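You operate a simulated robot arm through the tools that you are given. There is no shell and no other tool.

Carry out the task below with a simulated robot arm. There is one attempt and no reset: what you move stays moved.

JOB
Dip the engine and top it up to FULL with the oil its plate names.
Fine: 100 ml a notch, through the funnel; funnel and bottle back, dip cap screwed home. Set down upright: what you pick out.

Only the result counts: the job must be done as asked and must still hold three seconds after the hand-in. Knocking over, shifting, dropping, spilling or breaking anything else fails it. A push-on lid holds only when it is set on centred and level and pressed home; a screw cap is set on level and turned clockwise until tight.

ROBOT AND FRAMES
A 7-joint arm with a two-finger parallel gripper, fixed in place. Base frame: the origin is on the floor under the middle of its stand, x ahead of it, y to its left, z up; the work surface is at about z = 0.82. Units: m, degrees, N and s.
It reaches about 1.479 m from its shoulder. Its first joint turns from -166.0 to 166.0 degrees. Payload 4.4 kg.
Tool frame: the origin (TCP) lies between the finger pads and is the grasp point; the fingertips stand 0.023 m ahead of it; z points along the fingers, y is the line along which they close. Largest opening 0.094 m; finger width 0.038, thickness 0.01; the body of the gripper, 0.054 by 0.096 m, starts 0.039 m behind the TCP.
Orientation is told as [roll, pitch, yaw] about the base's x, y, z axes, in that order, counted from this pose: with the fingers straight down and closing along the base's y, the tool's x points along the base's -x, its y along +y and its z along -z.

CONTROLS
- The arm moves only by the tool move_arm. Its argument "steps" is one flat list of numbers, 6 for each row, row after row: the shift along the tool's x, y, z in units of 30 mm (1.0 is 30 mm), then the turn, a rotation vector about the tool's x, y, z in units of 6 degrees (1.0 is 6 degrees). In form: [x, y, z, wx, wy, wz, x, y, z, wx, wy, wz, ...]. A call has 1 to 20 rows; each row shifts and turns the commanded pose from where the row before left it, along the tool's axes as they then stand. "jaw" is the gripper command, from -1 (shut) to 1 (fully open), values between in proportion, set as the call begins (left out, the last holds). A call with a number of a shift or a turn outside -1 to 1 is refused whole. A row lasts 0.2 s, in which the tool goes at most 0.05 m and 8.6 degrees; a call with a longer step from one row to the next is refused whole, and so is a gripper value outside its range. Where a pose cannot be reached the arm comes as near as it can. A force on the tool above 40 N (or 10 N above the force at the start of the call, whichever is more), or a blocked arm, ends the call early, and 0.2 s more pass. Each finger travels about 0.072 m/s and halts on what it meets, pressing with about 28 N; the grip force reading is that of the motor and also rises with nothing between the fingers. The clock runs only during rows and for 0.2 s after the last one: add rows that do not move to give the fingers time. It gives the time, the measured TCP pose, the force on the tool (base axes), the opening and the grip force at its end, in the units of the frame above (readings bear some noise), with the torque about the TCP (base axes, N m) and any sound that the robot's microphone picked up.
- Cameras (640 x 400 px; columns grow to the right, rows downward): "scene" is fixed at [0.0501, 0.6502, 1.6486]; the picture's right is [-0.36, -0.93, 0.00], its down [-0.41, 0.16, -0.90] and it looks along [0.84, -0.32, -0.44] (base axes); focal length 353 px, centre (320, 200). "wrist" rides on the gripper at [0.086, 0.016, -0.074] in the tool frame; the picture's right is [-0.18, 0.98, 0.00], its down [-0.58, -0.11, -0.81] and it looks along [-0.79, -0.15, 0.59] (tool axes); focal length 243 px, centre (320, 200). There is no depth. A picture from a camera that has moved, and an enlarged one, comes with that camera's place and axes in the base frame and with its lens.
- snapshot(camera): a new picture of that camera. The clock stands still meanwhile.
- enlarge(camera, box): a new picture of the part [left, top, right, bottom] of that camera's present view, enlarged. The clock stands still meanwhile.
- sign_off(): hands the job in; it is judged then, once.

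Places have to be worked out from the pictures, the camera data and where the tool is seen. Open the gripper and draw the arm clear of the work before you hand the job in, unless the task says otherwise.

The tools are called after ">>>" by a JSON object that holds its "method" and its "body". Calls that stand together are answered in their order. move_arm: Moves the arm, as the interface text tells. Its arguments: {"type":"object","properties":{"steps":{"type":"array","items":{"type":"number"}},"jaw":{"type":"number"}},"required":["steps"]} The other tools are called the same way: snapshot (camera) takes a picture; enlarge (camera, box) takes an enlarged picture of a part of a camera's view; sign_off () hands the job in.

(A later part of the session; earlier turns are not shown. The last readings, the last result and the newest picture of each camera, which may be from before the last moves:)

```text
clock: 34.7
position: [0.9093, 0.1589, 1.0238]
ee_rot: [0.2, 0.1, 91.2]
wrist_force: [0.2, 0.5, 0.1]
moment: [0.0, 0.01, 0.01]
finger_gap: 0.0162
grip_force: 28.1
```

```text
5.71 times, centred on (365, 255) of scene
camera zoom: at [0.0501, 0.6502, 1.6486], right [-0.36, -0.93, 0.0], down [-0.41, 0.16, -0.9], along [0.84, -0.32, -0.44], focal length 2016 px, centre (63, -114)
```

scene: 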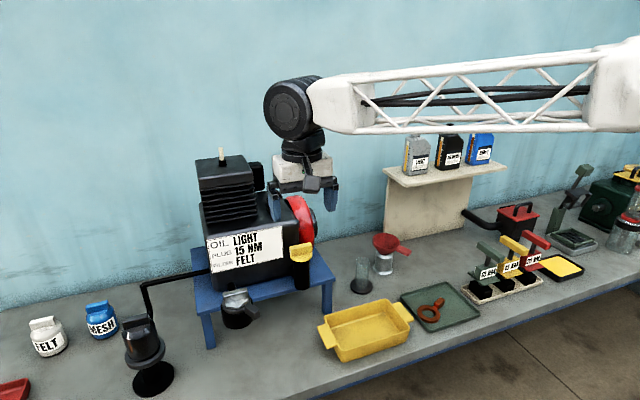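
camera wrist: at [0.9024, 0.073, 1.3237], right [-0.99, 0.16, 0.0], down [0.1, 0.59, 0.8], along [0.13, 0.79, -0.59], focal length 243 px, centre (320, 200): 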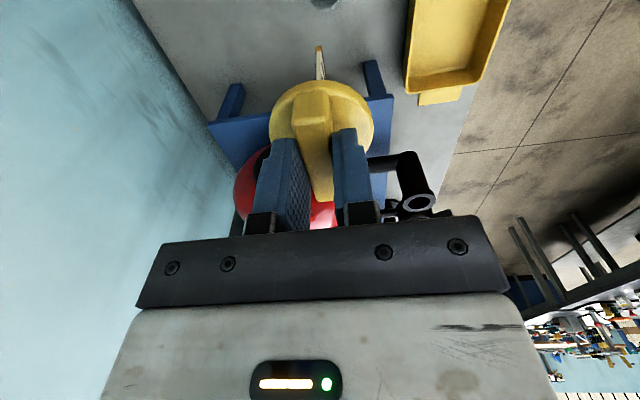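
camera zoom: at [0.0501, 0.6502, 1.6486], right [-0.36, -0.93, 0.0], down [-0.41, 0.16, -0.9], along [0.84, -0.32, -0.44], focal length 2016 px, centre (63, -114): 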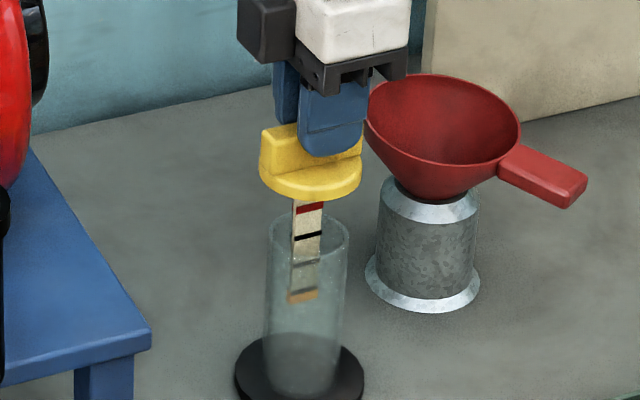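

Clear so far, with about 2 cm left to the rim. I lower further in small rows and watch for contact.

>>> {"method": "move_arm", "body": {"steps": [0, 0, 0.2, 0, 0, 0, 0, 0, 0.2, 0, 0, 0, 0, 0, 0.15, 0, 0, 0, 0, 0, 0, 0, 0, 0]}}

>>> {"method": "enlarge", "body": {"camera": "scene", "box": [335, 220, 395, 290]}}

>>> {"method": "snapshot", "body": {"camera": "wrist"}}

```text
clock: 35.7
position: [0.9094, 0.1598, 1.0047]
ee_rot: [0.2, 0.0, 91.2]
wrist_force: [-0.2, -0.2, -0.8]
moment: [0.01, -0.03, 0.08]
finger_gap: 0.0158
grip_force: 28.1
```

```text
5.71 times, centred on (365, 255) of scene
camera zoom: at [0.0501, 0.6502, 1.6486], right [-0.36, -0.93, 0.0], down [-0.41, 0.16, -0.9], along [0.84, -0.32, -0.44], focal length 2016 px, centre (63, -114)
```

zoom: 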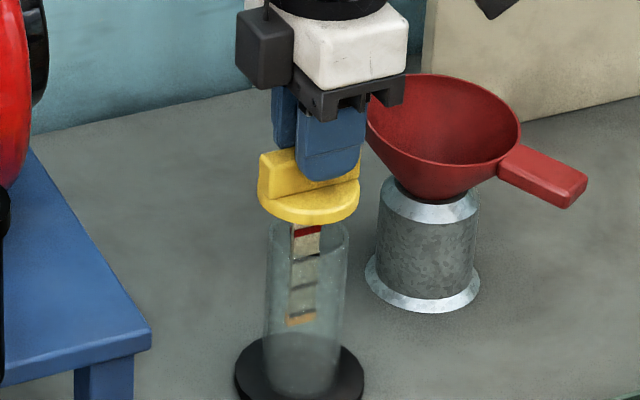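

```text
taken
camera wrist: at [0.8959, 0.0726, 1.0798], right [-0.99, 0.16, 0.0], down [0.1, 0.59, 0.8], along [0.13, 0.79, -0.59], focal length 243 px, centre (320, 200)
```

wrist: 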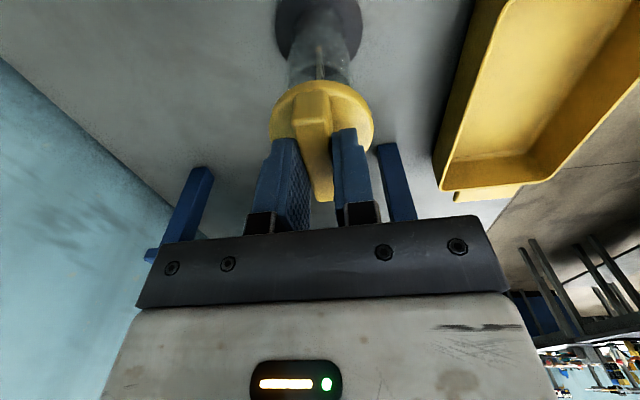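

About 2 cm remain to the rim. I keep lowering gently.

>>> {"method": "move_arm", "body": {"steps": [0, 0, 0.2, 0, 0, 0, 0, 0, 0.2, 0, 0, 0, 0, 0, 0.1, 0, 0, 0, 0, 0, 0, 0, 0, 0]}}

>>> {"method": "enlarge", "body": {"camera": "scene", "box": [335, 220, 395, 290]}}

```text
clock: 36.7
position: [0.9091, 0.1591, 0.9908]
ee_rot: [0.3, 0.0, 91.1]
wrist_force: [0.2, 0.4, -0.4]
moment: [-0.01, 0.0, -0.02]
finger_gap: 0.0159
grip_force: 28.0
```

```text
5.71 times, centred on (365, 255) of scene
camera zoom: at [0.0501, 0.6502, 1.6486], right [-0.36, -0.93, 0.0], down [-0.41, 0.16, -0.9], along [0.84, -0.32, -0.44], focal length 2016 px, centre (63, -114)
```

zoom: 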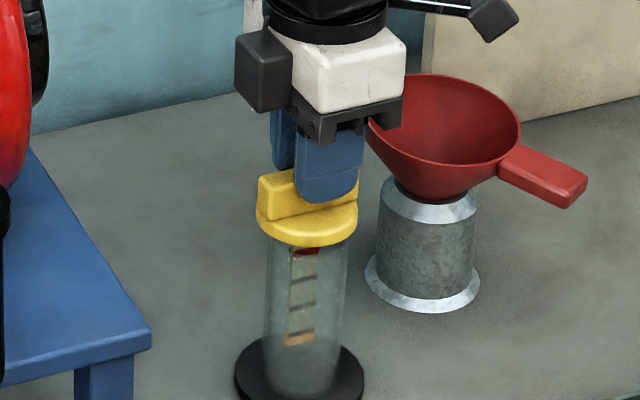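

Disc and tube are centred in this view with about 8 mm left. I go down in 1.5 mm rows.

>>> {"method": "move_arm", "body": {"steps": [0, 0, 0.05, 0, 0, 0, 0, 0, 0.05, 0, 0, 0, 0, 0, 0.05, 0, 0, 0, 0, 0, 0.05, 0, 0, 0, 0, 0, 0, 0, 0, 0]}}

>>> {"method": "enlarge", "body": {"camera": "scene", "box": [335, 220, 395, 290]}}

```text
clock: 37.9
position: [0.9105, 0.1594, 0.9836]
ee_rot: [0.2, 0.1, 91.4]
wrist_force: [-0.3, -0.9, -0.5]
moment: [0.0, -0.02, 0.01]
finger_gap: 0.016
grip_force: 28.0
```

```text
5.71 times, centred on (365, 255) of scene
camera zoom: at [0.0501, 0.6502, 1.6486], right [-0.36, -0.93, 0.0], down [-0.41, 0.16, -0.9], along [0.84, -0.32, -0.44], focal length 2016 px, centre (63, -114)
```

zoom: 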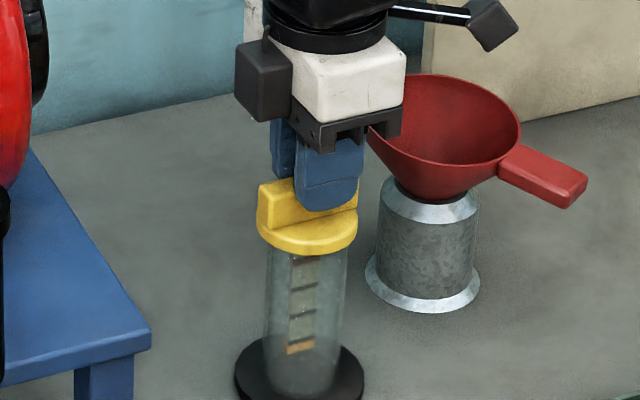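

>>> {"method": "move_arm", "body": {"steps": [0, 0, 0.03, 0, 0, 0, 0, 0, 0.03, 0, 0, 0, 0, 0, 0.03, 0, 0, 0, 0, 0, 0, 0, 0, 0]}}

```text
clock: 38.9
position: [0.9093, 0.1591, 0.9819]
ee_rot: [0.1, 0.1, 91.2]
wrist_force: [0.6, -0.4, -0.5]
moment: [-0.01, 0.01, -0.03]
finger_gap: 0.0159
grip_force: 28.0
```

No contact yet (Fz still about zero). I continue with 1 mm rows.

>>> {"method": "move_arm", "body": {"steps": [0, 0, 0.033, 0, 0, 0, 0, 0, 0.033, 0, 0, 0, 0, 0, 0.033, 0, 0, 0, 0, 0, 0, 0, 0, 0]}}

>>> {"method": "enlarge", "body": {"camera": "scene", "box": [345, 230, 385, 270]}}

```text
clock: 39.9
position: [0.9097, 0.1588, 0.9795]
ee_rot: [0.2, 0.0, 91.2]
wrist_force: [-1.0, -0.2, -0.1]
moment: [-0.02, -0.02, 0.01]
finger_gap: 0.0159
grip_force: 27.7
```

```text
10.00 times, centred on (365, 250) of scene
camera zoom: at [0.0501, 0.6502, 1.6486], right [-0.36, -0.93, 0.0], down [-0.41, 0.16, -0.9], along [0.84, -0.32, -0.44], focal length 3529 px, centre (-130, -300)
```

zoom: 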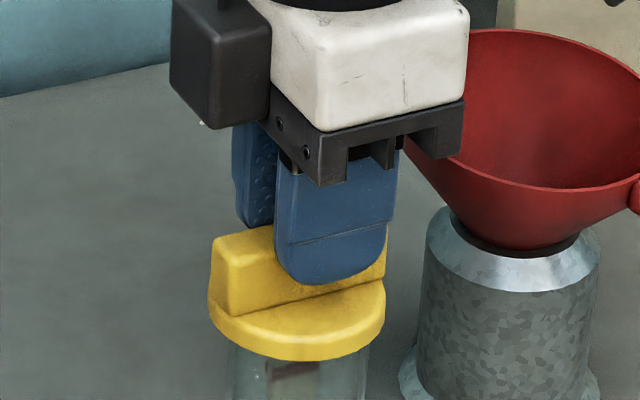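

Still no contact. I continue in fine steps, letting the force limit and readings tell me when the disc touches the rim.

>>> {"method": "move_arm", "body": {"steps": [0, 0, 0.033, 0, 0, 0, 0, 0, 0.033, 0, 0, 0, 0, 0, 0.0, 0, 0, 0]}}

>>> {"method": "enlarge", "body": {"camera": "scene", "box": [350, 235, 380, 265]}}

>>> {"method": "enlarge", "body": {"camera": "wrist", "box": [260, 40, 380, 140]}}

```text
clock: 40.7
position: [0.9092, 0.1598, 0.9764]
ee_rot: [0.2, 0.1, 91.2]
wrist_force: [-0.2, 0.3, -0.2]
moment: [0.01, 0.0, -0.01]
finger_gap: 0.0161
grip_force: 27.9
```

```text
13.33 times, centred on (365, 250) of scene
camera zoom: at [0.0501, 0.6502, 1.6486], right [-0.36, -0.93, 0.0], down [-0.41, 0.16, -0.9], along [0.84, -0.32, -0.44], focal length 4705 px, centre (-280, -467)
```

zoom: 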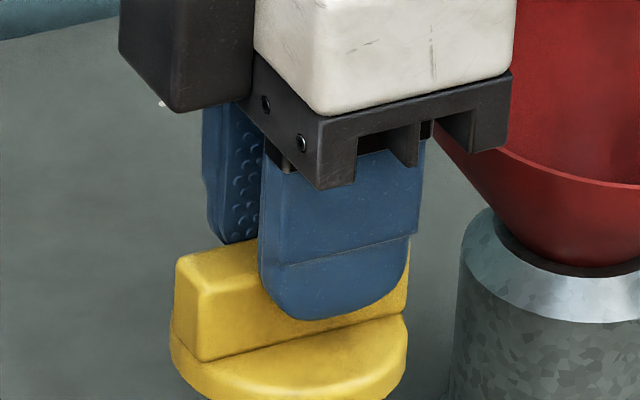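

```text
4.00 times, centred on (320, 90) of wrist
camera zoom: at [0.8955, 0.0723, 1.051], right [-0.99, 0.16, 0.0], down [0.1, 0.59, 0.8], along [0.13, 0.79, -0.59], focal length 970 px, centre (320, 640)
```

zoom: 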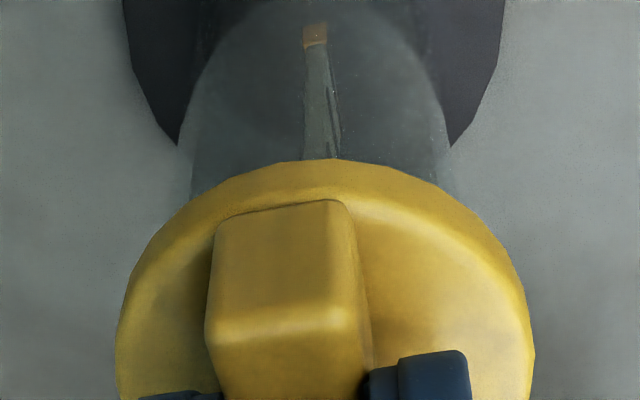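

>>> {"method": "move_arm", "body": {"steps": [0, 0, 0.03, 0, 0, 0, 0, 0, 0.03, 0, 0, 0, 0, 0, 0.03, 0, 0, 0, 0, 0, 0.0, 0, 0, 0]}}

>>> {"method": "enlarge", "body": {"camera": "scene", "box": [335, 230, 395, 290]}}

```text
clock: 41.7
position: [0.9097, 0.16, 0.9761]
ee_rot: [0.1, 0.0, 91.2]
wrist_force: [-5.8, -0.6, 22.2]
moment: [-0.05, 0.12, 0.01]
finger_gap: 0.0163
grip_force: 27.8
```

```text
6.67 times, centred on (365, 260) of scene
camera zoom: at [0.0501, 0.6502, 1.6486], right [-0.36, -0.93, 0.0], down [-0.41, 0.16, -0.9], along [0.84, -0.32, -0.44], focal length 2352 px, centre (20, -200)
```

zoom: 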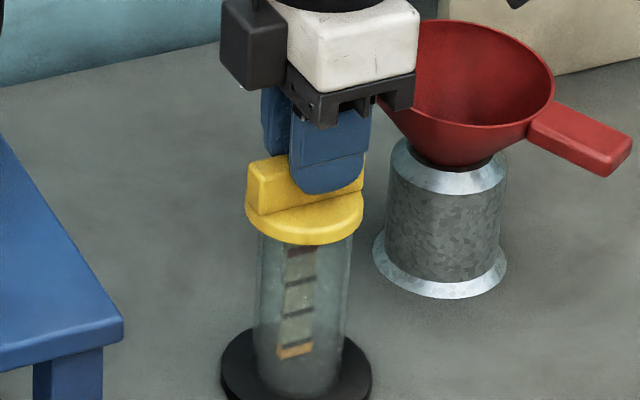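

Contact: 22 N upward with the disc on the rim, centred. I ease up 1 mm and open the jaws.

>>> {"method": "move_arm", "body": {"steps": [0, 0, -0.033, 0, 0, 0, 0, 0, 0, 0, 0, 0]}}

>>> {"method": "move_arm", "body": {"steps": [0, 0, 0, 0, 0, 0, 0, 0, 0, 0, 0, 0, 0, 0, 0, 0, 0, 0], "jaw": -0.2}}

>>> {"method": "enlarge", "body": {"camera": "scene", "box": [335, 230, 395, 290]}}

```text
clock: 42.3
position: [0.9096, 0.159, 0.9769]
ee_rot: [0.2, 0.1, 91.2]
wrist_force: [0.3, 1.4, 20.4]
moment: [0.02, -0.04, -0.02]
finger_gap: 0.0161
grip_force: 27.7
```

```text
clock: 43.1
position: [0.9078, 0.1588, 0.9747]
ee_rot: [0.2, 0.1, 91.3]
wrist_force: [0.5, 1.0, 0.6]
moment: [-0.02, 0.04, 0.02]
finger_gap: 0.0374
grip_force: 0.1
```

```text
6.67 times, centred on (365, 260) of scene
camera zoom: at [0.0501, 0.6502, 1.6486], right [-0.36, -0.93, 0.0], down [-0.41, 0.16, -0.9], along [0.84, -0.32, -0.44], focal length 2352 px, centre (20, -200)
```

zoom: 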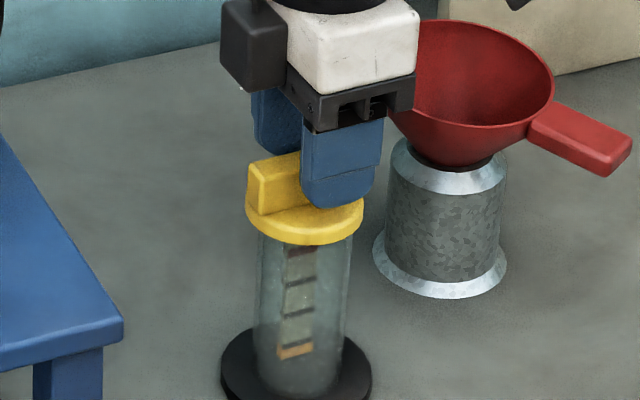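

The cap stands on the tube, released. I raise straight up 15 cm and look at the funnel from above.

>>> {"method": "move_arm", "body": {"steps": [0, 0, -0.3, 0, 0, 0, 0, 0, -0.7, 0, 0, 0, 0, 0, -1, 0, 0, 0, 0, 0, -1, 0, 0, 0, 0, 0, -1, 0, 0, 0, 0, 0, -1, 0, 0, 0]}}

>>> {"method": "snapshot", "body": {"camera": "wrist"}}

>>> {"method": "enlarge", "body": {"camera": "scene", "box": [340, 210, 430, 300]}}

```text
clock: 44.5
position: [0.9095, 0.1598, 1.1242]
ee_rot: [0.3, 0.1, 91.1]
wrist_force: [0.5, -0.2, -0.9]
moment: [-0.02, 0.03, -0.03]
finger_gap: 0.0378
grip_force: 0.0
```

```text
taken
camera wrist: at [0.8962, 0.0728, 1.1989], right [-0.99, 0.16, 0.0], down [0.1, 0.59, 0.8], along [0.13, 0.79, -0.59], focal length 243 px, centre (320, 200)
```

wrist: 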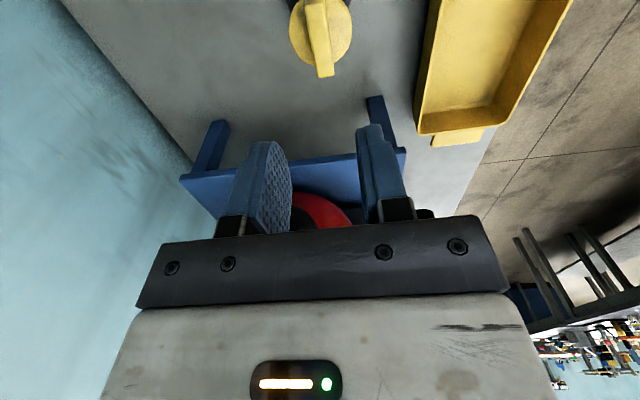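

```text
4.44 times, centred on (385, 255) of scene
camera zoom: at [0.0501, 0.6502, 1.6486], right [-0.36, -0.93, 0.0], down [-0.41, 0.16, -0.9], along [0.84, -0.32, -0.44], focal length 1568 px, centre (31, -44)
```

zoom: 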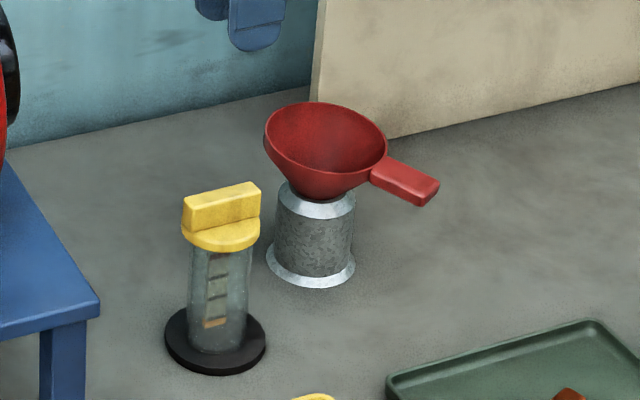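

The cap stands upright on the stand. Next is the funnel: rim centre about [0.977, 0.038, 0.945], its handle pointing outward at azimuth about 203 degrees; I go over the handle and turn to yaw 23 so the fingers close across it.

>>> {"method": "move_arm", "body": {"steps": [0.833, 0, 0.1, 0, 0, 0, 0.833, 0, 0.1, 0, 0, 0, 0.833, 0, 0.1, 0, 0, 0, 0.833, 0, 0.1, 0, 0, 0, 0.833, 0, 0.1, 0, 0, 0, 0.833, 0, 0.1, 0, 0, 0, 0, 0, 0, 0, 0, 1, 0, 0, 0, 0, 0, 1, 0, 0, 0, 0, 0, 1, 0, 0, 0, 0, 0, 1, 0, 0, 0, 0, 0, 1, 0, 0, 0, 0, 0, 1, 0, 0, 0, 0, 0, 1, 0, 0, 0, 0, 0, 1, 0, 0, 0, 0, 0, 1, 0, 0, 0, 0, 0, 1, 0, 0, 0, 0, 0, 1, 0, 0, 0, 0, 0, 0.35]}}

>>> {"method": "snapshot", "body": {"camera": "wrist"}}

>>> {"method": "enlarge", "body": {"camera": "scene", "box": [340, 180, 450, 300]}}

```text
clock: 48.3
position: [0.9132, 0.01, 1.1077]
ee_rot: [0.1, 0.2, 22.9]
wrist_force: [-0.7, -0.5, -0.5]
moment: [-0.03, -0.02, 0.01]
finger_gap: 0.0376
grip_force: 0.0
```

```text
taken
camera wrist: at [0.8277, -0.0095, 1.1818], right [-0.21, 0.98, 0.0], down [0.58, 0.13, 0.8], along [0.79, 0.17, -0.59], focal length 243 px, centre (320, 200)
```

wrist: 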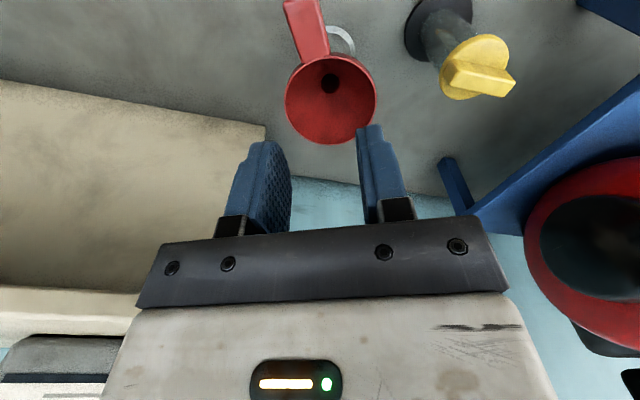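

```text
3.33 times, centred on (395, 240) of scene
camera zoom: at [0.0501, 0.6502, 1.6486], right [-0.36, -0.93, 0.0], down [-0.41, 0.16, -0.9], along [0.84, -0.32, -0.44], focal length 1176 px, centre (70, 67)
```

zoom: 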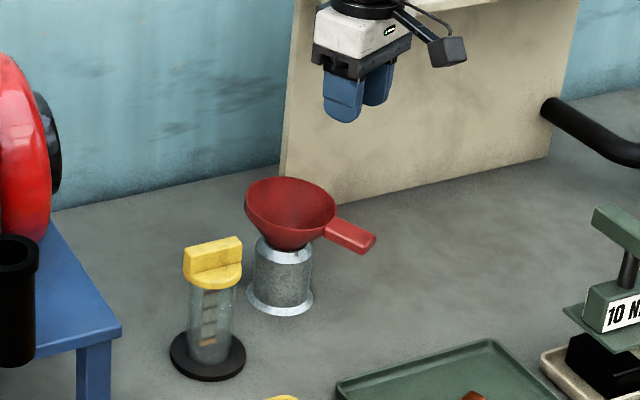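

The funnel is in view; I back off outward along the handle and lower a bit to see the handle square-on and measure its direction better.

>>> {"method": "move_arm", "body": {"steps": [0.9, 0, 0.65, 0, 0, 0, 0.9, 0, 0.65, 0, 0, 0, 0.9, 0, 0.65, 0, 0, 0]}}

>>> {"method": "enlarge", "body": {"camera": "wrist", "box": [200, 0, 440, 150]}}

>>> {"method": "enlarge", "body": {"camera": "scene", "box": [360, 220, 430, 290]}}

```text
clock: 49.1
position: [0.838, -0.023, 1.0496]
ee_rot: [0.1, 0.2, 23.0]
wrist_force: [0.2, -0.7, -0.8]
moment: [0.02, -0.01, -0.03]
finger_gap: 0.0378
grip_force: 0.1
```

```text
2.67 times, centred on (320, 75) of wrist
camera zoom: at [0.7526, -0.0418, 1.1242], right [-0.22, 0.98, 0.0], down [0.58, 0.13, 0.8], along [0.79, 0.17, -0.59], focal length 647 px, centre (320, 533)
```

zoom: 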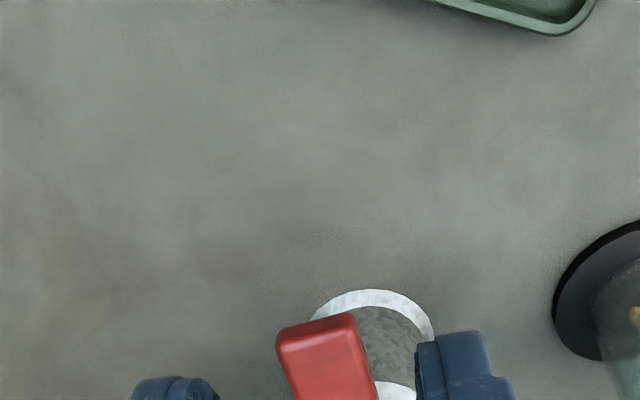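

```text
5.71 times, centred on (395, 255) of scene
camera zoom: at [0.0501, 0.6502, 1.6486], right [-0.36, -0.93, 0.0], down [-0.41, 0.16, -0.9], along [0.84, -0.32, -0.44], focal length 2016 px, centre (-109, -114)
```

zoom: 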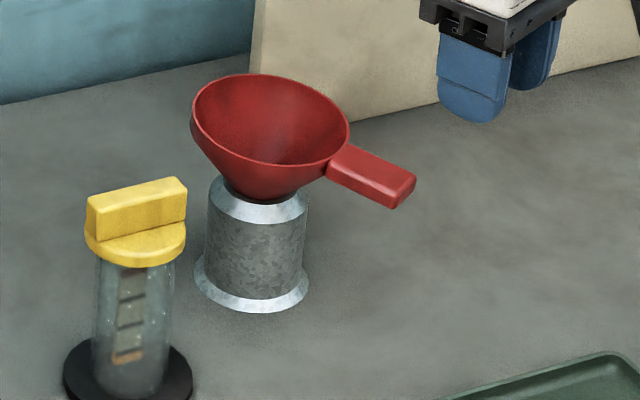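

>>> {"method": "snapshot", "body": {"camera": "wrist"}}

>>> {"method": "enlarge", "body": {"camera": "scene", "box": [375, 225, 415, 265]}}

```text
taken
camera wrist: at [0.7526, -0.0418, 1.1242], right [-0.22, 0.98, 0.0], down [0.58, 0.13, 0.8], along [0.79, 0.17, -0.59], focal length 243 px, centre (320, 200)
```

wrist: 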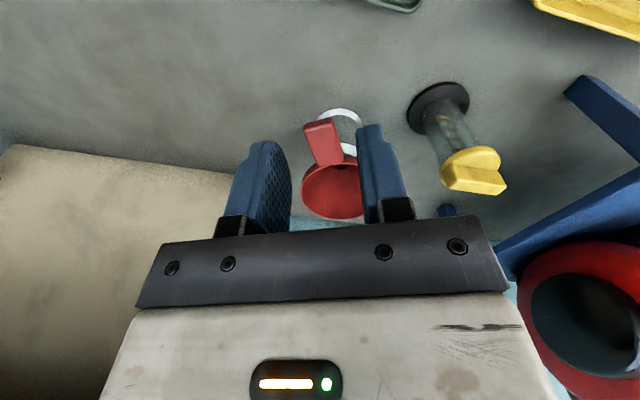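

```text
10.00 times, centred on (395, 245) of scene
camera zoom: at [0.0501, 0.6502, 1.6486], right [-0.36, -0.93, 0.0], down [-0.41, 0.16, -0.9], along [0.84, -0.32, -0.44], focal length 3529 px, centre (-430, -250)
```

zoom: 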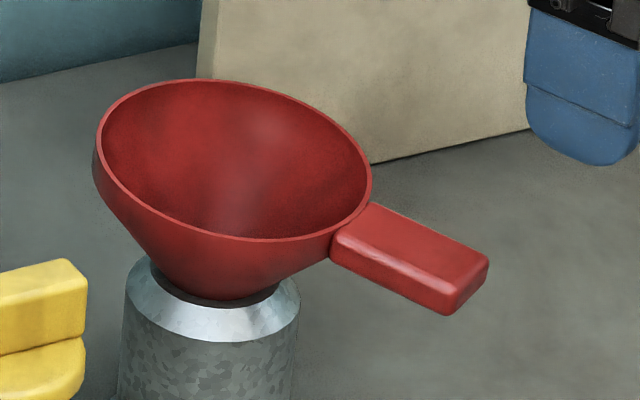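

The handle runs at about azimuth 206 and is roughly 25 mm wide. I open the jaws to about 60 mm, turn to yaw 26, go over the handle's middle and stop just above it to check.

>>> {"method": "move_arm", "body": {"steps": [0, 0, 0, 0, 0, -0.5, -0.68, -0.067, 0, 0, 0, 0, -0.68, -0.067, 0, 0, 0, 0, -0.68, -0.067, 0, 0, 0, 0, 0, 0, 0.4, 0, 0, 0, 0, 0, 0.4, 0, 0, 0, 0, 0, 0.4, 0, 0, 0, 0, 0, 0, 0, 0, 0], "jaw": 0.28}}

>>> {"method": "snapshot", "body": {"camera": "wrist"}}

>>> {"method": "enlarge", "body": {"camera": "scene", "box": [360, 200, 440, 280]}}

```text
clock: 50.9
position: [0.8958, -0.0006, 1.0131]
ee_rot: [0.0, 0.3, 26.1]
wrist_force: [0.8, 0.9, 0.6]
moment: [0.01, -0.04, 0.01]
finger_gap: 0.0602
grip_force: 0.1
```

```text
taken
camera wrist: at [0.8115, -0.0238, 1.0875], right [-0.27, 0.96, 0.0], down [0.57, 0.16, 0.8], along [0.78, 0.21, -0.59], focal length 243 px, centre (320, 200)
```

wrist: 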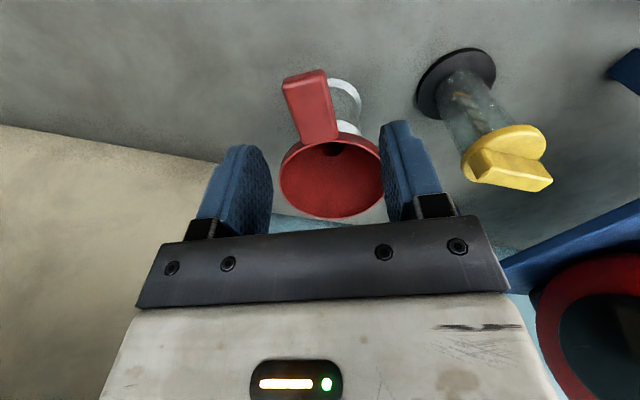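

```text
5.00 times, centred on (400, 240) of scene
camera zoom: at [0.0501, 0.6502, 1.6486], right [-0.36, -0.93, 0.0], down [-0.41, 0.16, -0.9], along [0.84, -0.32, -0.44], focal length 1764 px, centre (-80, 0)
```

zoom: 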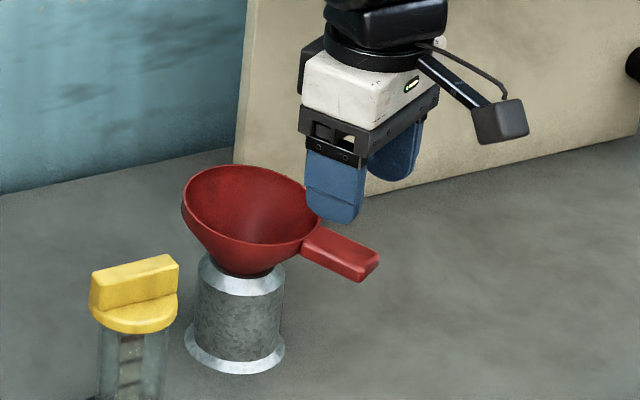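

The handle centre is about 6 mm toward tool -y of the jaw centre. I correct that and lower the fingers around the handle.

>>> {"method": "move_arm", "body": {"steps": [0, -0.2, 0, 0, 0, 0, 0, 0, 0.4, 0, 0, 0, 0, 0, 0.4, 0, 0, 0, 0, 0, 0.4, 0, 0, 0, 0, 0, 0, 0, 0, 0]}}

>>> {"method": "snapshot", "body": {"camera": "wrist"}}

>>> {"method": "enlarge", "body": {"camera": "scene", "box": [370, 220, 430, 280]}}

```text
clock: 52.1
position: [0.8973, -0.0062, 0.9768]
ee_rot: [0.0, 0.2, 26.2]
wrist_force: [0.0, 0.7, 0.6]
moment: [-0.03, -0.02, 0.0]
finger_gap: 0.0604
grip_force: 0.0
```

```text
taken
camera wrist: at [0.8138, -0.0297, 1.0516], right [-0.27, 0.96, 0.0], down [0.57, 0.16, 0.8], along [0.78, 0.21, -0.59], focal length 243 px, centre (320, 200)
```

wrist: 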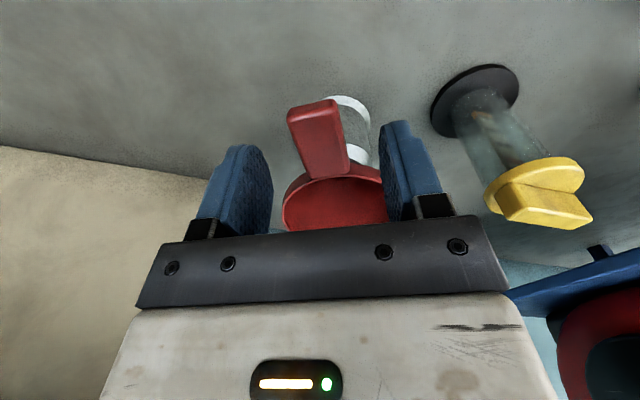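

```text
6.67 times, centred on (400, 250) of scene
camera zoom: at [0.0501, 0.6502, 1.6486], right [-0.36, -0.93, 0.0], down [-0.41, 0.16, -0.9], along [0.84, -0.32, -0.44], focal length 2352 px, centre (-213, -133)
```

zoom: 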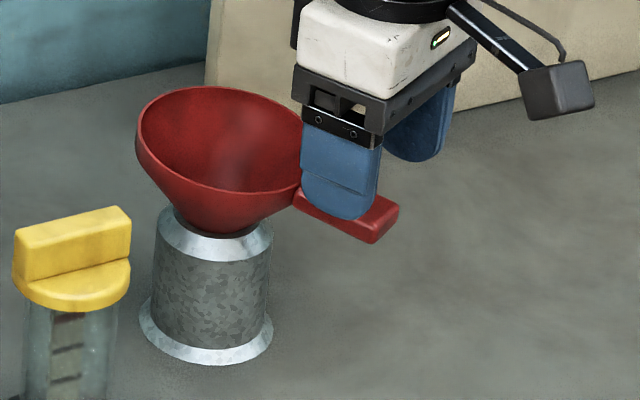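

The handle is now centred between the fingers. I lower another 18 mm and look again before closing.

>>> {"method": "move_arm", "body": {"steps": [0, 0, 0.3, 0, 0, 0, 0, 0, 0.3, 0, 0, 0, 0, 0, 0, 0, 0, 0]}}

>>> {"method": "snapshot", "body": {"camera": "wrist"}}

>>> {"method": "enlarge", "body": {"camera": "scene", "box": [370, 220, 430, 280]}}

```text
clock: 52.9
position: [0.8975, -0.0059, 0.9586]
ee_rot: [0.0, 0.2, 26.1]
wrist_force: [0.3, -0.2, 0.4]
moment: [-0.02, -0.01, 0.02]
finger_gap: 0.0601
grip_force: 0.0
```

```text
taken
camera wrist: at [0.8136, -0.03, 1.0331], right [-0.27, 0.96, 0.0], down [0.57, 0.16, 0.8], along [0.78, 0.21, -0.59], focal length 243 px, centre (320, 200)
```

wrist: 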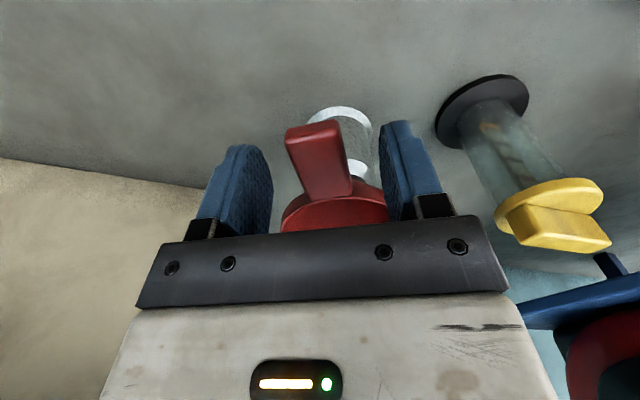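

```text
6.67 times, centred on (400, 250) of scene
camera zoom: at [0.0501, 0.6502, 1.6486], right [-0.36, -0.93, 0.0], down [-0.41, 0.16, -0.9], along [0.84, -0.32, -0.44], focal length 2352 px, centre (-213, -133)
```

zoom: 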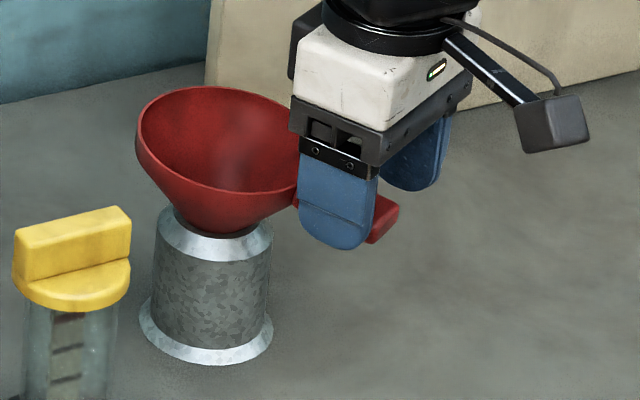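

The fingers straddle the handle, tips near its underside. I lower 3 mm more and close.

>>> {"method": "move_arm", "body": {"steps": [0, 0, 0.1, 0, 0, 0]}}

>>> {"method": "move_arm", "body": {"steps": [0, 0, 0, 0, 0, 0, 0, 0, 0, 0, 0, 0, 0, 0, 0, 0, 0, 0, 0, 0, 0, 0, 0, 0], "jaw": -1}}

>>> {"method": "enlarge", "body": {"camera": "scene", "box": [370, 220, 430, 280]}}

>>> {"method": "snapshot", "body": {"camera": "wrist"}}

```text
clock: 53.3
position: [0.8962, -0.0063, 0.9559]
ee_rot: [0.0, 0.2, 26.0]
wrist_force: [-1.2, 0.3, -0.2]
moment: [-0.01, 0.0, 0.04]
finger_gap: 0.0602
grip_force: 0.2
```

```text
clock: 54.3
position: [0.8975, -0.0063, 0.9561]
ee_rot: [0.1, 0.1, 26.1]
wrist_force: [-3.4, 10.3, 5.4]
moment: [0.69, -0.12, 0.95]
finger_gap: 0.0296
grip_force: 27.9
```

```text
6.67 times, centred on (400, 250) of scene
camera zoom: at [0.0501, 0.6502, 1.6486], right [-0.36, -0.93, 0.0], down [-0.41, 0.16, -0.9], along [0.84, -0.32, -0.44], focal length 2352 px, centre (-213, -133)
```

zoom: 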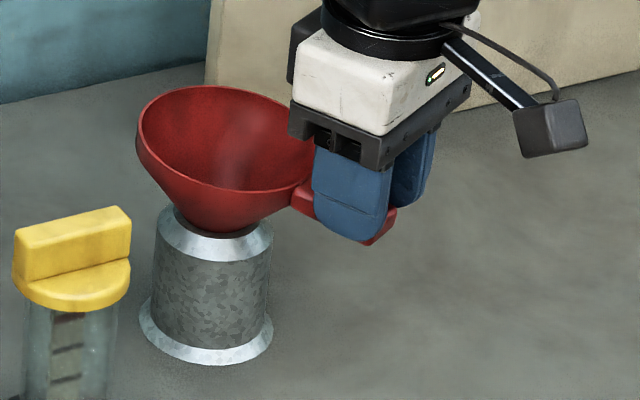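

```text
taken
camera wrist: at [0.8136, -0.0296, 1.0306], right [-0.27, 0.96, 0.0], down [0.57, 0.16, 0.8], along [0.78, 0.21, -0.59], focal length 243 px, centre (320, 200)
```

wrist: 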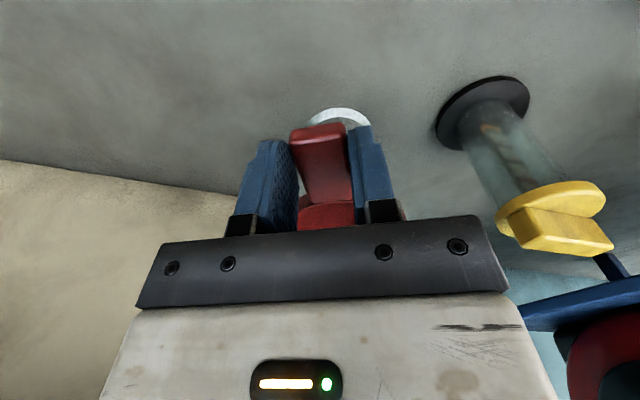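

The gap is 29.6 mm with a 0.95 Nm yaw torque, so the handle lies a few degrees further round than my fingers. I rotate counter-clockwise in small steps to align.

>>> {"method": "move_arm", "body": {"steps": [0, 0, 0, 0, 0, -0.5, 0, 0, 0, 0, 0, 0]}}

```text
clock: 54.9
position: [0.8983, -0.0079, 0.9558]
ee_rot: [-0.1, 0.1, 29.1]
wrist_force: [0.2, -9.2, 3.9]
moment: [-0.34, -0.29, -0.64]
finger_gap: 0.029
grip_force: 28.5
```

Torque flipped to -0.64, so alignment is in between; the handle is simply about 29 mm wide. I turn back 1.2 degrees.

>>> {"method": "move_arm", "body": {"steps": [0, 0, 0, 0, 0, 0.2, 0, 0, 0, 0, 0, 0]}}

```text
clock: 55.5
position: [0.8973, -0.0064, 0.9553]
ee_rot: [0.0, 0.3, 27.9]
wrist_force: [-6.5, -1.8, 4.3]
moment: [-0.05, 0.36, 0.15]
finger_gap: 0.0291
grip_force: 28.4
```

Aligned now. I lift the funnel straight up, first 2 cm in small rows.

>>> {"method": "move_arm", "body": {"steps": [0, 0, -0.1, 0, 0, 0, 0, 0, -0.1, 0, 0, 0, 0, 0, -0.2, 0, 0, 0, 0, 0, -0.3, 0, 0, 0, 0, 0, 0, 0, 0, 0]}}

>>> {"method": "enlarge", "body": {"camera": "scene", "box": [360, 205, 440, 285]}}

```text
clock: 56.7
position: [0.8981, -0.0056, 0.9768]
ee_rot: [0.0, 0.2, 27.9]
wrist_force: [-5.8, -3.3, -1.2]
moment: [-0.39, 0.66, 0.01]
finger_gap: 0.0294
grip_force: 28.3
```

```text
5.00 times, centred on (400, 245) of scene
camera zoom: at [0.0501, 0.6502, 1.6486], right [-0.36, -0.93, 0.0], down [-0.41, 0.16, -0.9], along [0.84, -0.32, -0.44], focal length 1764 px, centre (-80, -25)
```

zoom: 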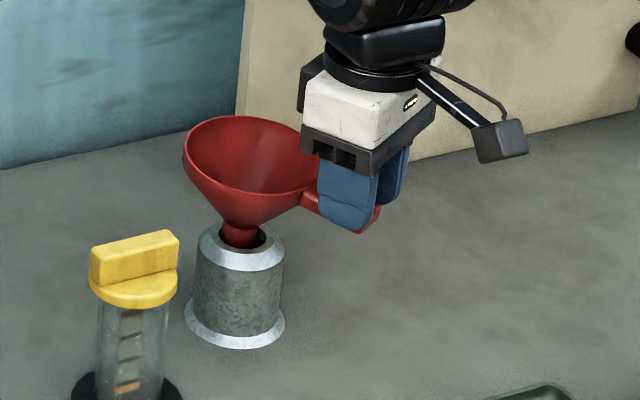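

The funnel comes up with its stem sliding out of the sleeve. I continue lifting 10 cm.

>>> {"method": "move_arm", "body": {"steps": [0, 0, -0.4, 0, 0, 0, 0, 0, -0.4, 0, 0, 0, 0, 0, -0.5, 0, 0, 0, 0, 0, -0.5, 0, 0, 0, 0, 0, -0.7, 0, 0, 0, 0, 0, -0.9, 0, 0, 0, 0, 0, 0, 0, 0, 0]}}

>>> {"method": "enlarge", "body": {"camera": "scene", "box": [350, 180, 440, 280]}}

>>> {"method": "snapshot", "body": {"camera": "wrist"}}

```text
clock: 58.3
position: [0.8986, -0.0056, 1.0796]
ee_rot: [0.0, 0.2, 27.9]
wrist_force: [0.2, 0.5, -0.1]
moment: [0.01, 0.05, 0.01]
finger_gap: 0.0289
grip_force: 28.3
```

```text
4.00 times, centred on (395, 230) of scene
camera zoom: at [0.0501, 0.6502, 1.6486], right [-0.36, -0.93, 0.0], down [-0.41, 0.16, -0.9], along [0.84, -0.32, -0.44], focal length 1412 px, centre (20, 80)
```

zoom: 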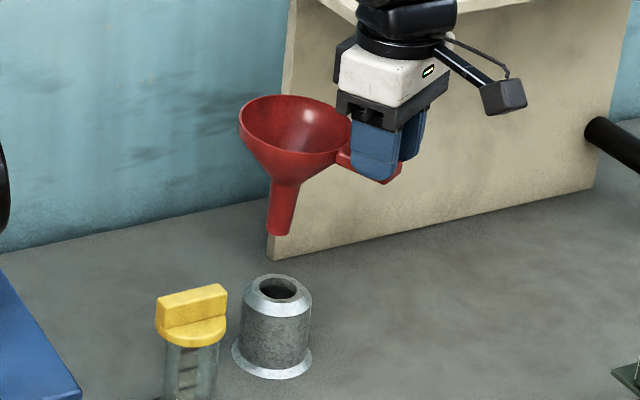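

```text
taken
camera wrist: at [0.8152, -0.0323, 1.1541], right [-0.3, 0.95, 0.0], down [0.57, 0.18, 0.8], along [0.77, 0.24, -0.59], focal length 243 px, centre (320, 200)
```

wrist: 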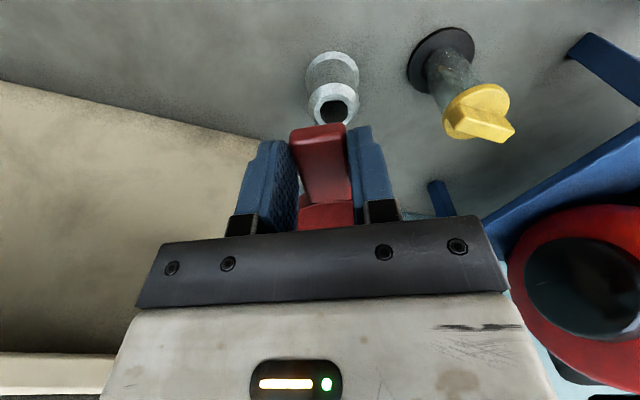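

The funnel is out (stem end about 11 cm below the TCP). I raise it to z 1.27, move in -x clear of the stand, then along +y toward the filler tube.

>>> {"method": "move_arm", "body": {"steps": [0, 0, -0.905, 0, 0, 0, 0, 0, -0.905, 0, 0, 0, 0, 0, -0.905, 0, 0, 0, 0, 0, -0.905, 0, 0, 0, 0, 0, -0.905, 0, 0, 0, 0, 0, -0.905, 0, 0, 0, 0, 0, -0.905, 0, 0, 0, 0.889, 0.4706, 0, 0, 0, 0, 0.889, 0.4706, 0, 0, 0, 0, 0.889, 0.4706, 0, 0, 0, 0, 0.889, 0.4706, 0, 0, 0, 0, 0.889, 0.4706, 0, 0, 0, 0, 0.889, 0.4706, 0, 0, 0, 0, 0, 0, 0, 0, 0, 0]}}

>>> {"method": "move_arm", "body": {"steps": [-0.49, 0.926, 0, 0, 0, 0, -0.49, 0.926, 0, 0, 0, 0, -0.49, 0.926, 0, 0, 0, 0, -0.49, 0.926, 0, 0, 0, 0, -0.49, 0.926, 0, 0, 0, 0, -0.49, 0.926, 0, 0, 0, 0, -0.49, 0.926, 0, 0, 0, 0, -0.49, 0.926, 0, 0, 0, 0, -0.49, 0.926, 0, 0, 0, 0, -0.49, 0.926, 0, 0, 0, 0, 0, 0, 0, 0, 0, 0]}}

>>> {"method": "snapshot", "body": {"camera": "scene"}}

>>> {"method": "snapshot", "body": {"camera": "wrist"}}

```text
clock: 61.3
position: [0.7163, -0.0068, 1.2699]
ee_rot: [0.0, 0.3, 27.9]
wrist_force: [0.1, 0.1, -0.3]
moment: [-0.01, 0.05, 0.01]
finger_gap: 0.029
grip_force: 27.7
```

```text
clock: 63.7
position: [0.7172, 0.3083, 1.2695]
ee_rot: [-0.1, 0.2, 28.0]
wrist_force: [1.0, 0.3, -1.0]
moment: [0.01, 0.02, -0.02]
finger_gap: 0.029
grip_force: 28.1
```

```text
taken
```

scene: 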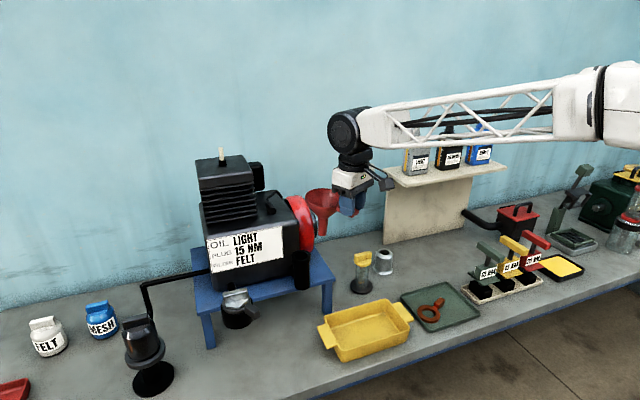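

```text
taken
camera wrist: at [0.6347, 0.2824, 1.3438], right [-0.3, 0.95, 0.0], down [0.57, 0.18, 0.8], along [0.77, 0.24, -0.59], focal length 243 px, centre (320, 200)
```

wrist: 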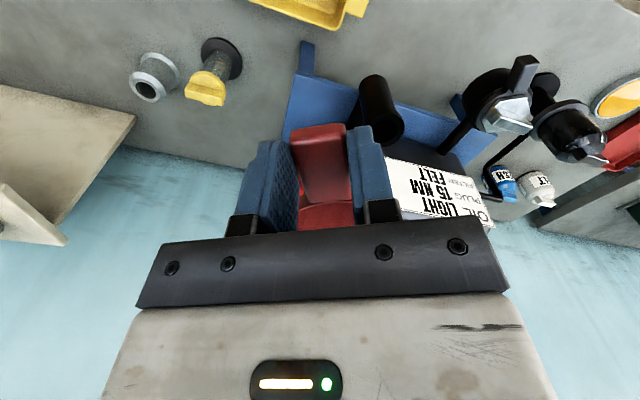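

The funnel is carried level. I go the remaining 6 cm in +y to bring its axis over the tube, still well above it.

>>> {"method": "move_arm", "body": {"steps": [-0.49, 0.93, 0, 0, 0, 0, -0.49, 0.93, 0, 0, 0, 0, 0, 0, 0, 0, 0, 0]}}

>>> {"method": "enlarge", "body": {"camera": "scene", "box": [260, 170, 360, 280]}}

>>> {"method": "snapshot", "body": {"camera": "wrist"}}

```text
clock: 64.5
position: [0.7176, 0.3731, 1.2697]
ee_rot: [0.0, 0.1, 27.9]
wrist_force: [0.3, -0.1, -0.4]
moment: [-0.03, 0.07, -0.01]
finger_gap: 0.0291
grip_force: 28.6
```

```text
3.64 times, centred on (310, 225) of scene
camera zoom: at [0.0501, 0.6502, 1.6486], right [-0.36, -0.93, 0.0], down [-0.41, 0.16, -0.9], along [0.84, -0.32, -0.44], focal length 1283 px, centre (356, 109)
```

zoom: 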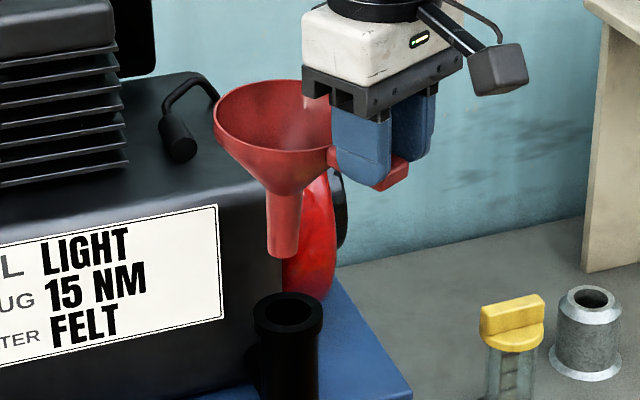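

```text
taken
camera wrist: at [0.6347, 0.3461, 1.3442], right [-0.3, 0.95, 0.0], down [0.57, 0.18, 0.8], along [0.77, 0.24, -0.59], focal length 243 px, centre (320, 200)
```

wrist: 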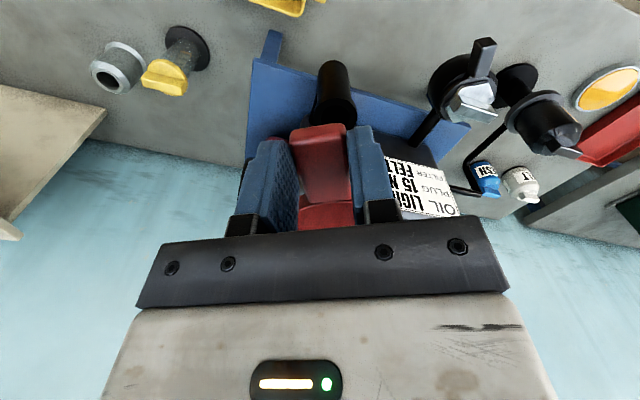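

In the scene view the stem end sits within a few mm of the tube axis. I trim about 2 mm and lower so the stem end is just above the tube mouth.

>>> {"method": "move_arm", "body": {"steps": [0.06, -0.043, 0.3, 0, 0, 0, 0, 0, 0.4, 0, 0, 0, 0, 0, 0.4, 0, 0, 0, 0, 0, 0.3, 0, 0, 0, 0, 0, 0, 0, 0, 0]}}

>>> {"method": "enlarge", "body": {"camera": "scene", "box": [270, 200, 340, 270]}}

>>> {"method": "enlarge", "body": {"camera": "wrist", "box": [240, 40, 400, 140]}}

```text
clock: 65.7
position: [0.7173, 0.3699, 1.2275]
ee_rot: [0.0, 0.2, 27.9]
wrist_force: [0.8, -0.1, -0.6]
moment: [-0.04, 0.06, -0.03]
finger_gap: 0.0293
grip_force: 27.9
```

```text
5.71 times, centred on (305, 235) of scene
camera zoom: at [0.0501, 0.6502, 1.6486], right [-0.36, -0.93, 0.0], down [-0.41, 0.16, -0.9], along [0.84, -0.32, -0.44], focal length 2016 px, centre (406, 0)
```

zoom: 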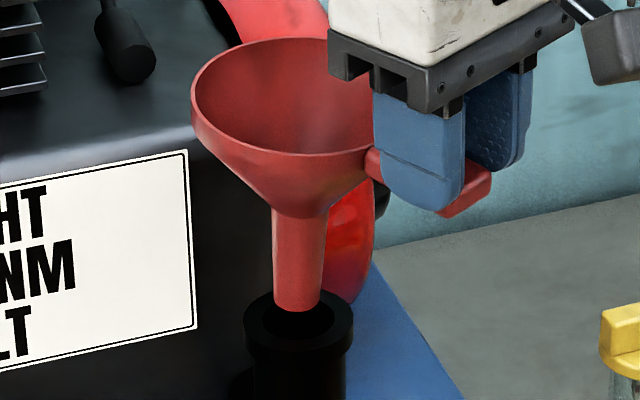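

```text
4.00 times, centred on (320, 90) of wrist
camera zoom: at [0.6339, 0.344, 1.3017], right [-0.3, 0.95, 0.0], down [0.57, 0.18, 0.8], along [0.77, 0.24, -0.59], focal length 970 px, centre (320, 640)
```

zoom: 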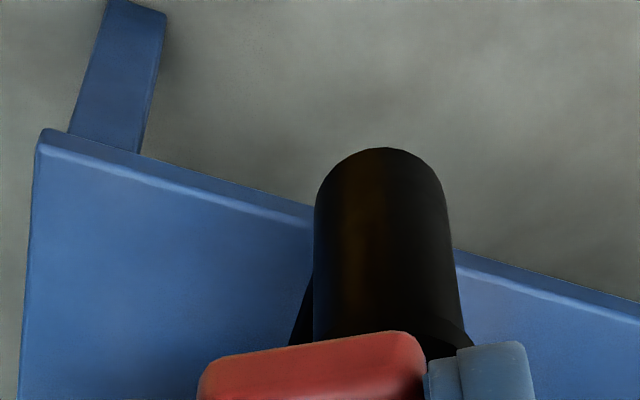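

The stem end is just above the tube mouth and looks lined up to within a few mm; clearance is only about 4 mm so I lower in 1 mm rows watching force.

>>> {"method": "move_arm", "body": {"steps": [0, 0, 0.05, 0, 0, 0, 0, 0, 0.05, 0, 0, 0, 0, 0, 0.05, 0, 0, 0, 0, 0, 0.05, 0, 0, 0, 0, 0, 0, 0, 0, 0]}}

>>> {"method": "enlarge", "body": {"camera": "scene", "box": [280, 225, 320, 265]}}

```text
clock: 66.9
position: [0.7159, 0.3693, 1.2209]
ee_rot: [0.0, 0.2, 27.9]
wrist_force: [0.2, -0.2, -1.1]
moment: [-0.02, 0.04, 0.02]
finger_gap: 0.0293
grip_force: 27.8
```

```text
10.00 times, centred on (300, 245) of scene
camera zoom: at [0.0501, 0.6502, 1.6486], right [-0.36, -0.93, 0.0], down [-0.41, 0.16, -0.9], along [0.84, -0.32, -0.44], focal length 3529 px, centre (520, -250)
```

zoom: 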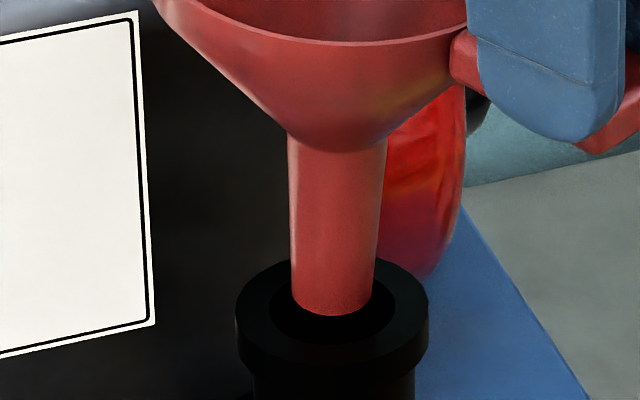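

Laterally the stem is centred in the hole. I keep lowering 3 mm and check.

>>> {"method": "move_arm", "body": {"steps": [0, 0, 0.05, 0, 0, 0, 0, 0, 0.05, 0, 0, 0, 0, 0, 0, 0, 0, 0]}}

>>> {"method": "enlarge", "body": {"camera": "scene", "box": [280, 225, 320, 265]}}

```text
clock: 67.7
position: [0.7162, 0.3699, 1.2177]
ee_rot: [0.0, 0.2, 27.9]
wrist_force: [-0.2, 0.3, -0.9]
moment: [-0.04, 0.03, -0.02]
finger_gap: 0.0291
grip_force: 28.4
```

```text
10.00 times, centred on (300, 245) of scene
camera zoom: at [0.0501, 0.6502, 1.6486], right [-0.36, -0.93, 0.0], down [-0.41, 0.16, -0.9], along [0.84, -0.32, -0.44], focal length 3529 px, centre (520, -250)
```

zoom: 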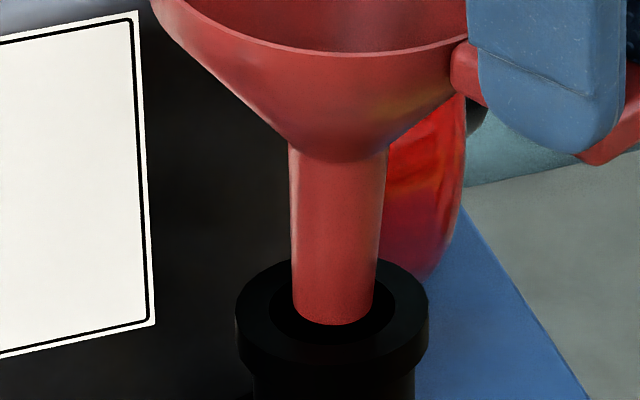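

>>> {"method": "move_arm", "body": {"steps": [0, 0, 0.05, 0, 0, 0, 0, 0, 0.05, 0, 0, 0, 0, 0, 0, 0, 0, 0]}}

>>> {"method": "enlarge", "body": {"camera": "scene", "box": [280, 225, 320, 265]}}

```text
clock: 68.5
position: [0.7168, 0.3701, 1.2142]
ee_rot: [0.0, 0.2, 27.9]
wrist_force: [-0.7, 1.2, -0.5]
moment: [-0.02, 0.05, 0.02]
finger_gap: 0.0291
grip_force: 27.9
```

```text
10.00 times, centred on (300, 245) of scene
camera zoom: at [0.0501, 0.6502, 1.6486], right [-0.36, -0.93, 0.0], down [-0.41, 0.16, -0.9], along [0.84, -0.32, -0.44], focal length 3529 px, centre (520, -250)
```

zoom: 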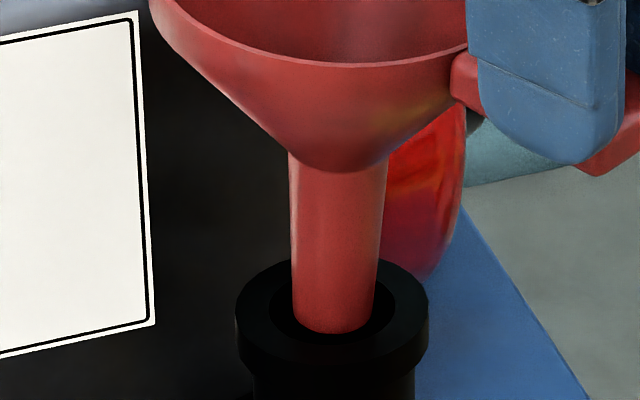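

>>> {"method": "move_arm", "body": {"steps": [0, 0, 0.05, 0, 0, 0, 0, 0, 0.05, 0, 0, 0, 0, 0, 0, 0, 0, 0]}}

>>> {"method": "enlarge", "body": {"camera": "scene", "box": [280, 225, 320, 265]}}

```text
clock: 69.3
position: [0.7164, 0.3696, 1.2123]
ee_rot: [0.0, 0.3, 27.9]
wrist_force: [0.6, 0.4, -1.0]
moment: [-0.05, 0.04, 0.02]
finger_gap: 0.029
grip_force: 28.2
```

```text
10.00 times, centred on (300, 245) of scene
camera zoom: at [0.0501, 0.6502, 1.6486], right [-0.36, -0.93, 0.0], down [-0.41, 0.16, -0.9], along [0.84, -0.32, -0.44], focal length 3529 px, centre (520, -250)
```

zoom: 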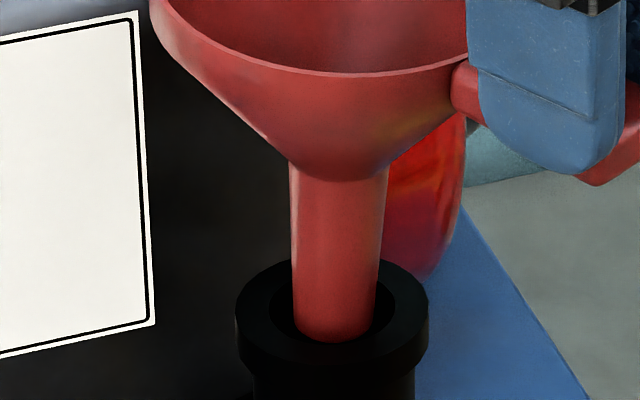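

>>> {"method": "move_arm", "body": {"steps": [0, 0, 0.04, 0, 0, 0, 0, 0, 0.04, 0, 0, 0, 0, 0, 0, 0, 0, 0]}}

>>> {"method": "enlarge", "body": {"camera": "scene", "box": [285, 230, 315, 260]}}

```text
clock: 70.1
position: [0.7177, 0.3692, 1.2099]
ee_rot: [0.1, 0.3, 27.9]
wrist_force: [0.0, -0.5, -1.5]
moment: [-0.06, 0.01, 0.03]
finger_gap: 0.0291
grip_force: 28.8
```

```text
13.33 times, centred on (300, 245) of scene
camera zoom: at [0.0501, 0.6502, 1.6486], right [-0.36, -0.93, 0.0], down [-0.41, 0.16, -0.9], along [0.84, -0.32, -0.44], focal length 4705 px, centre (587, -400)
```

zoom: 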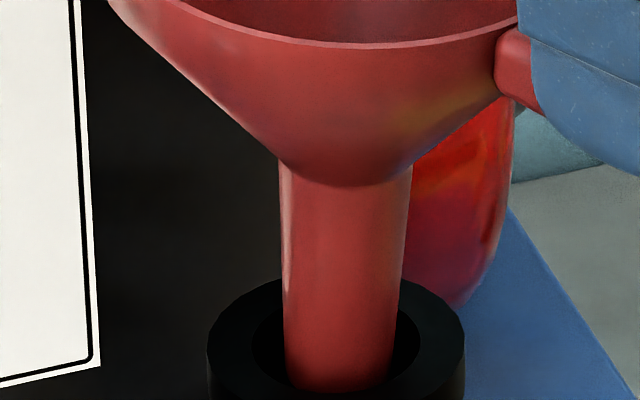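

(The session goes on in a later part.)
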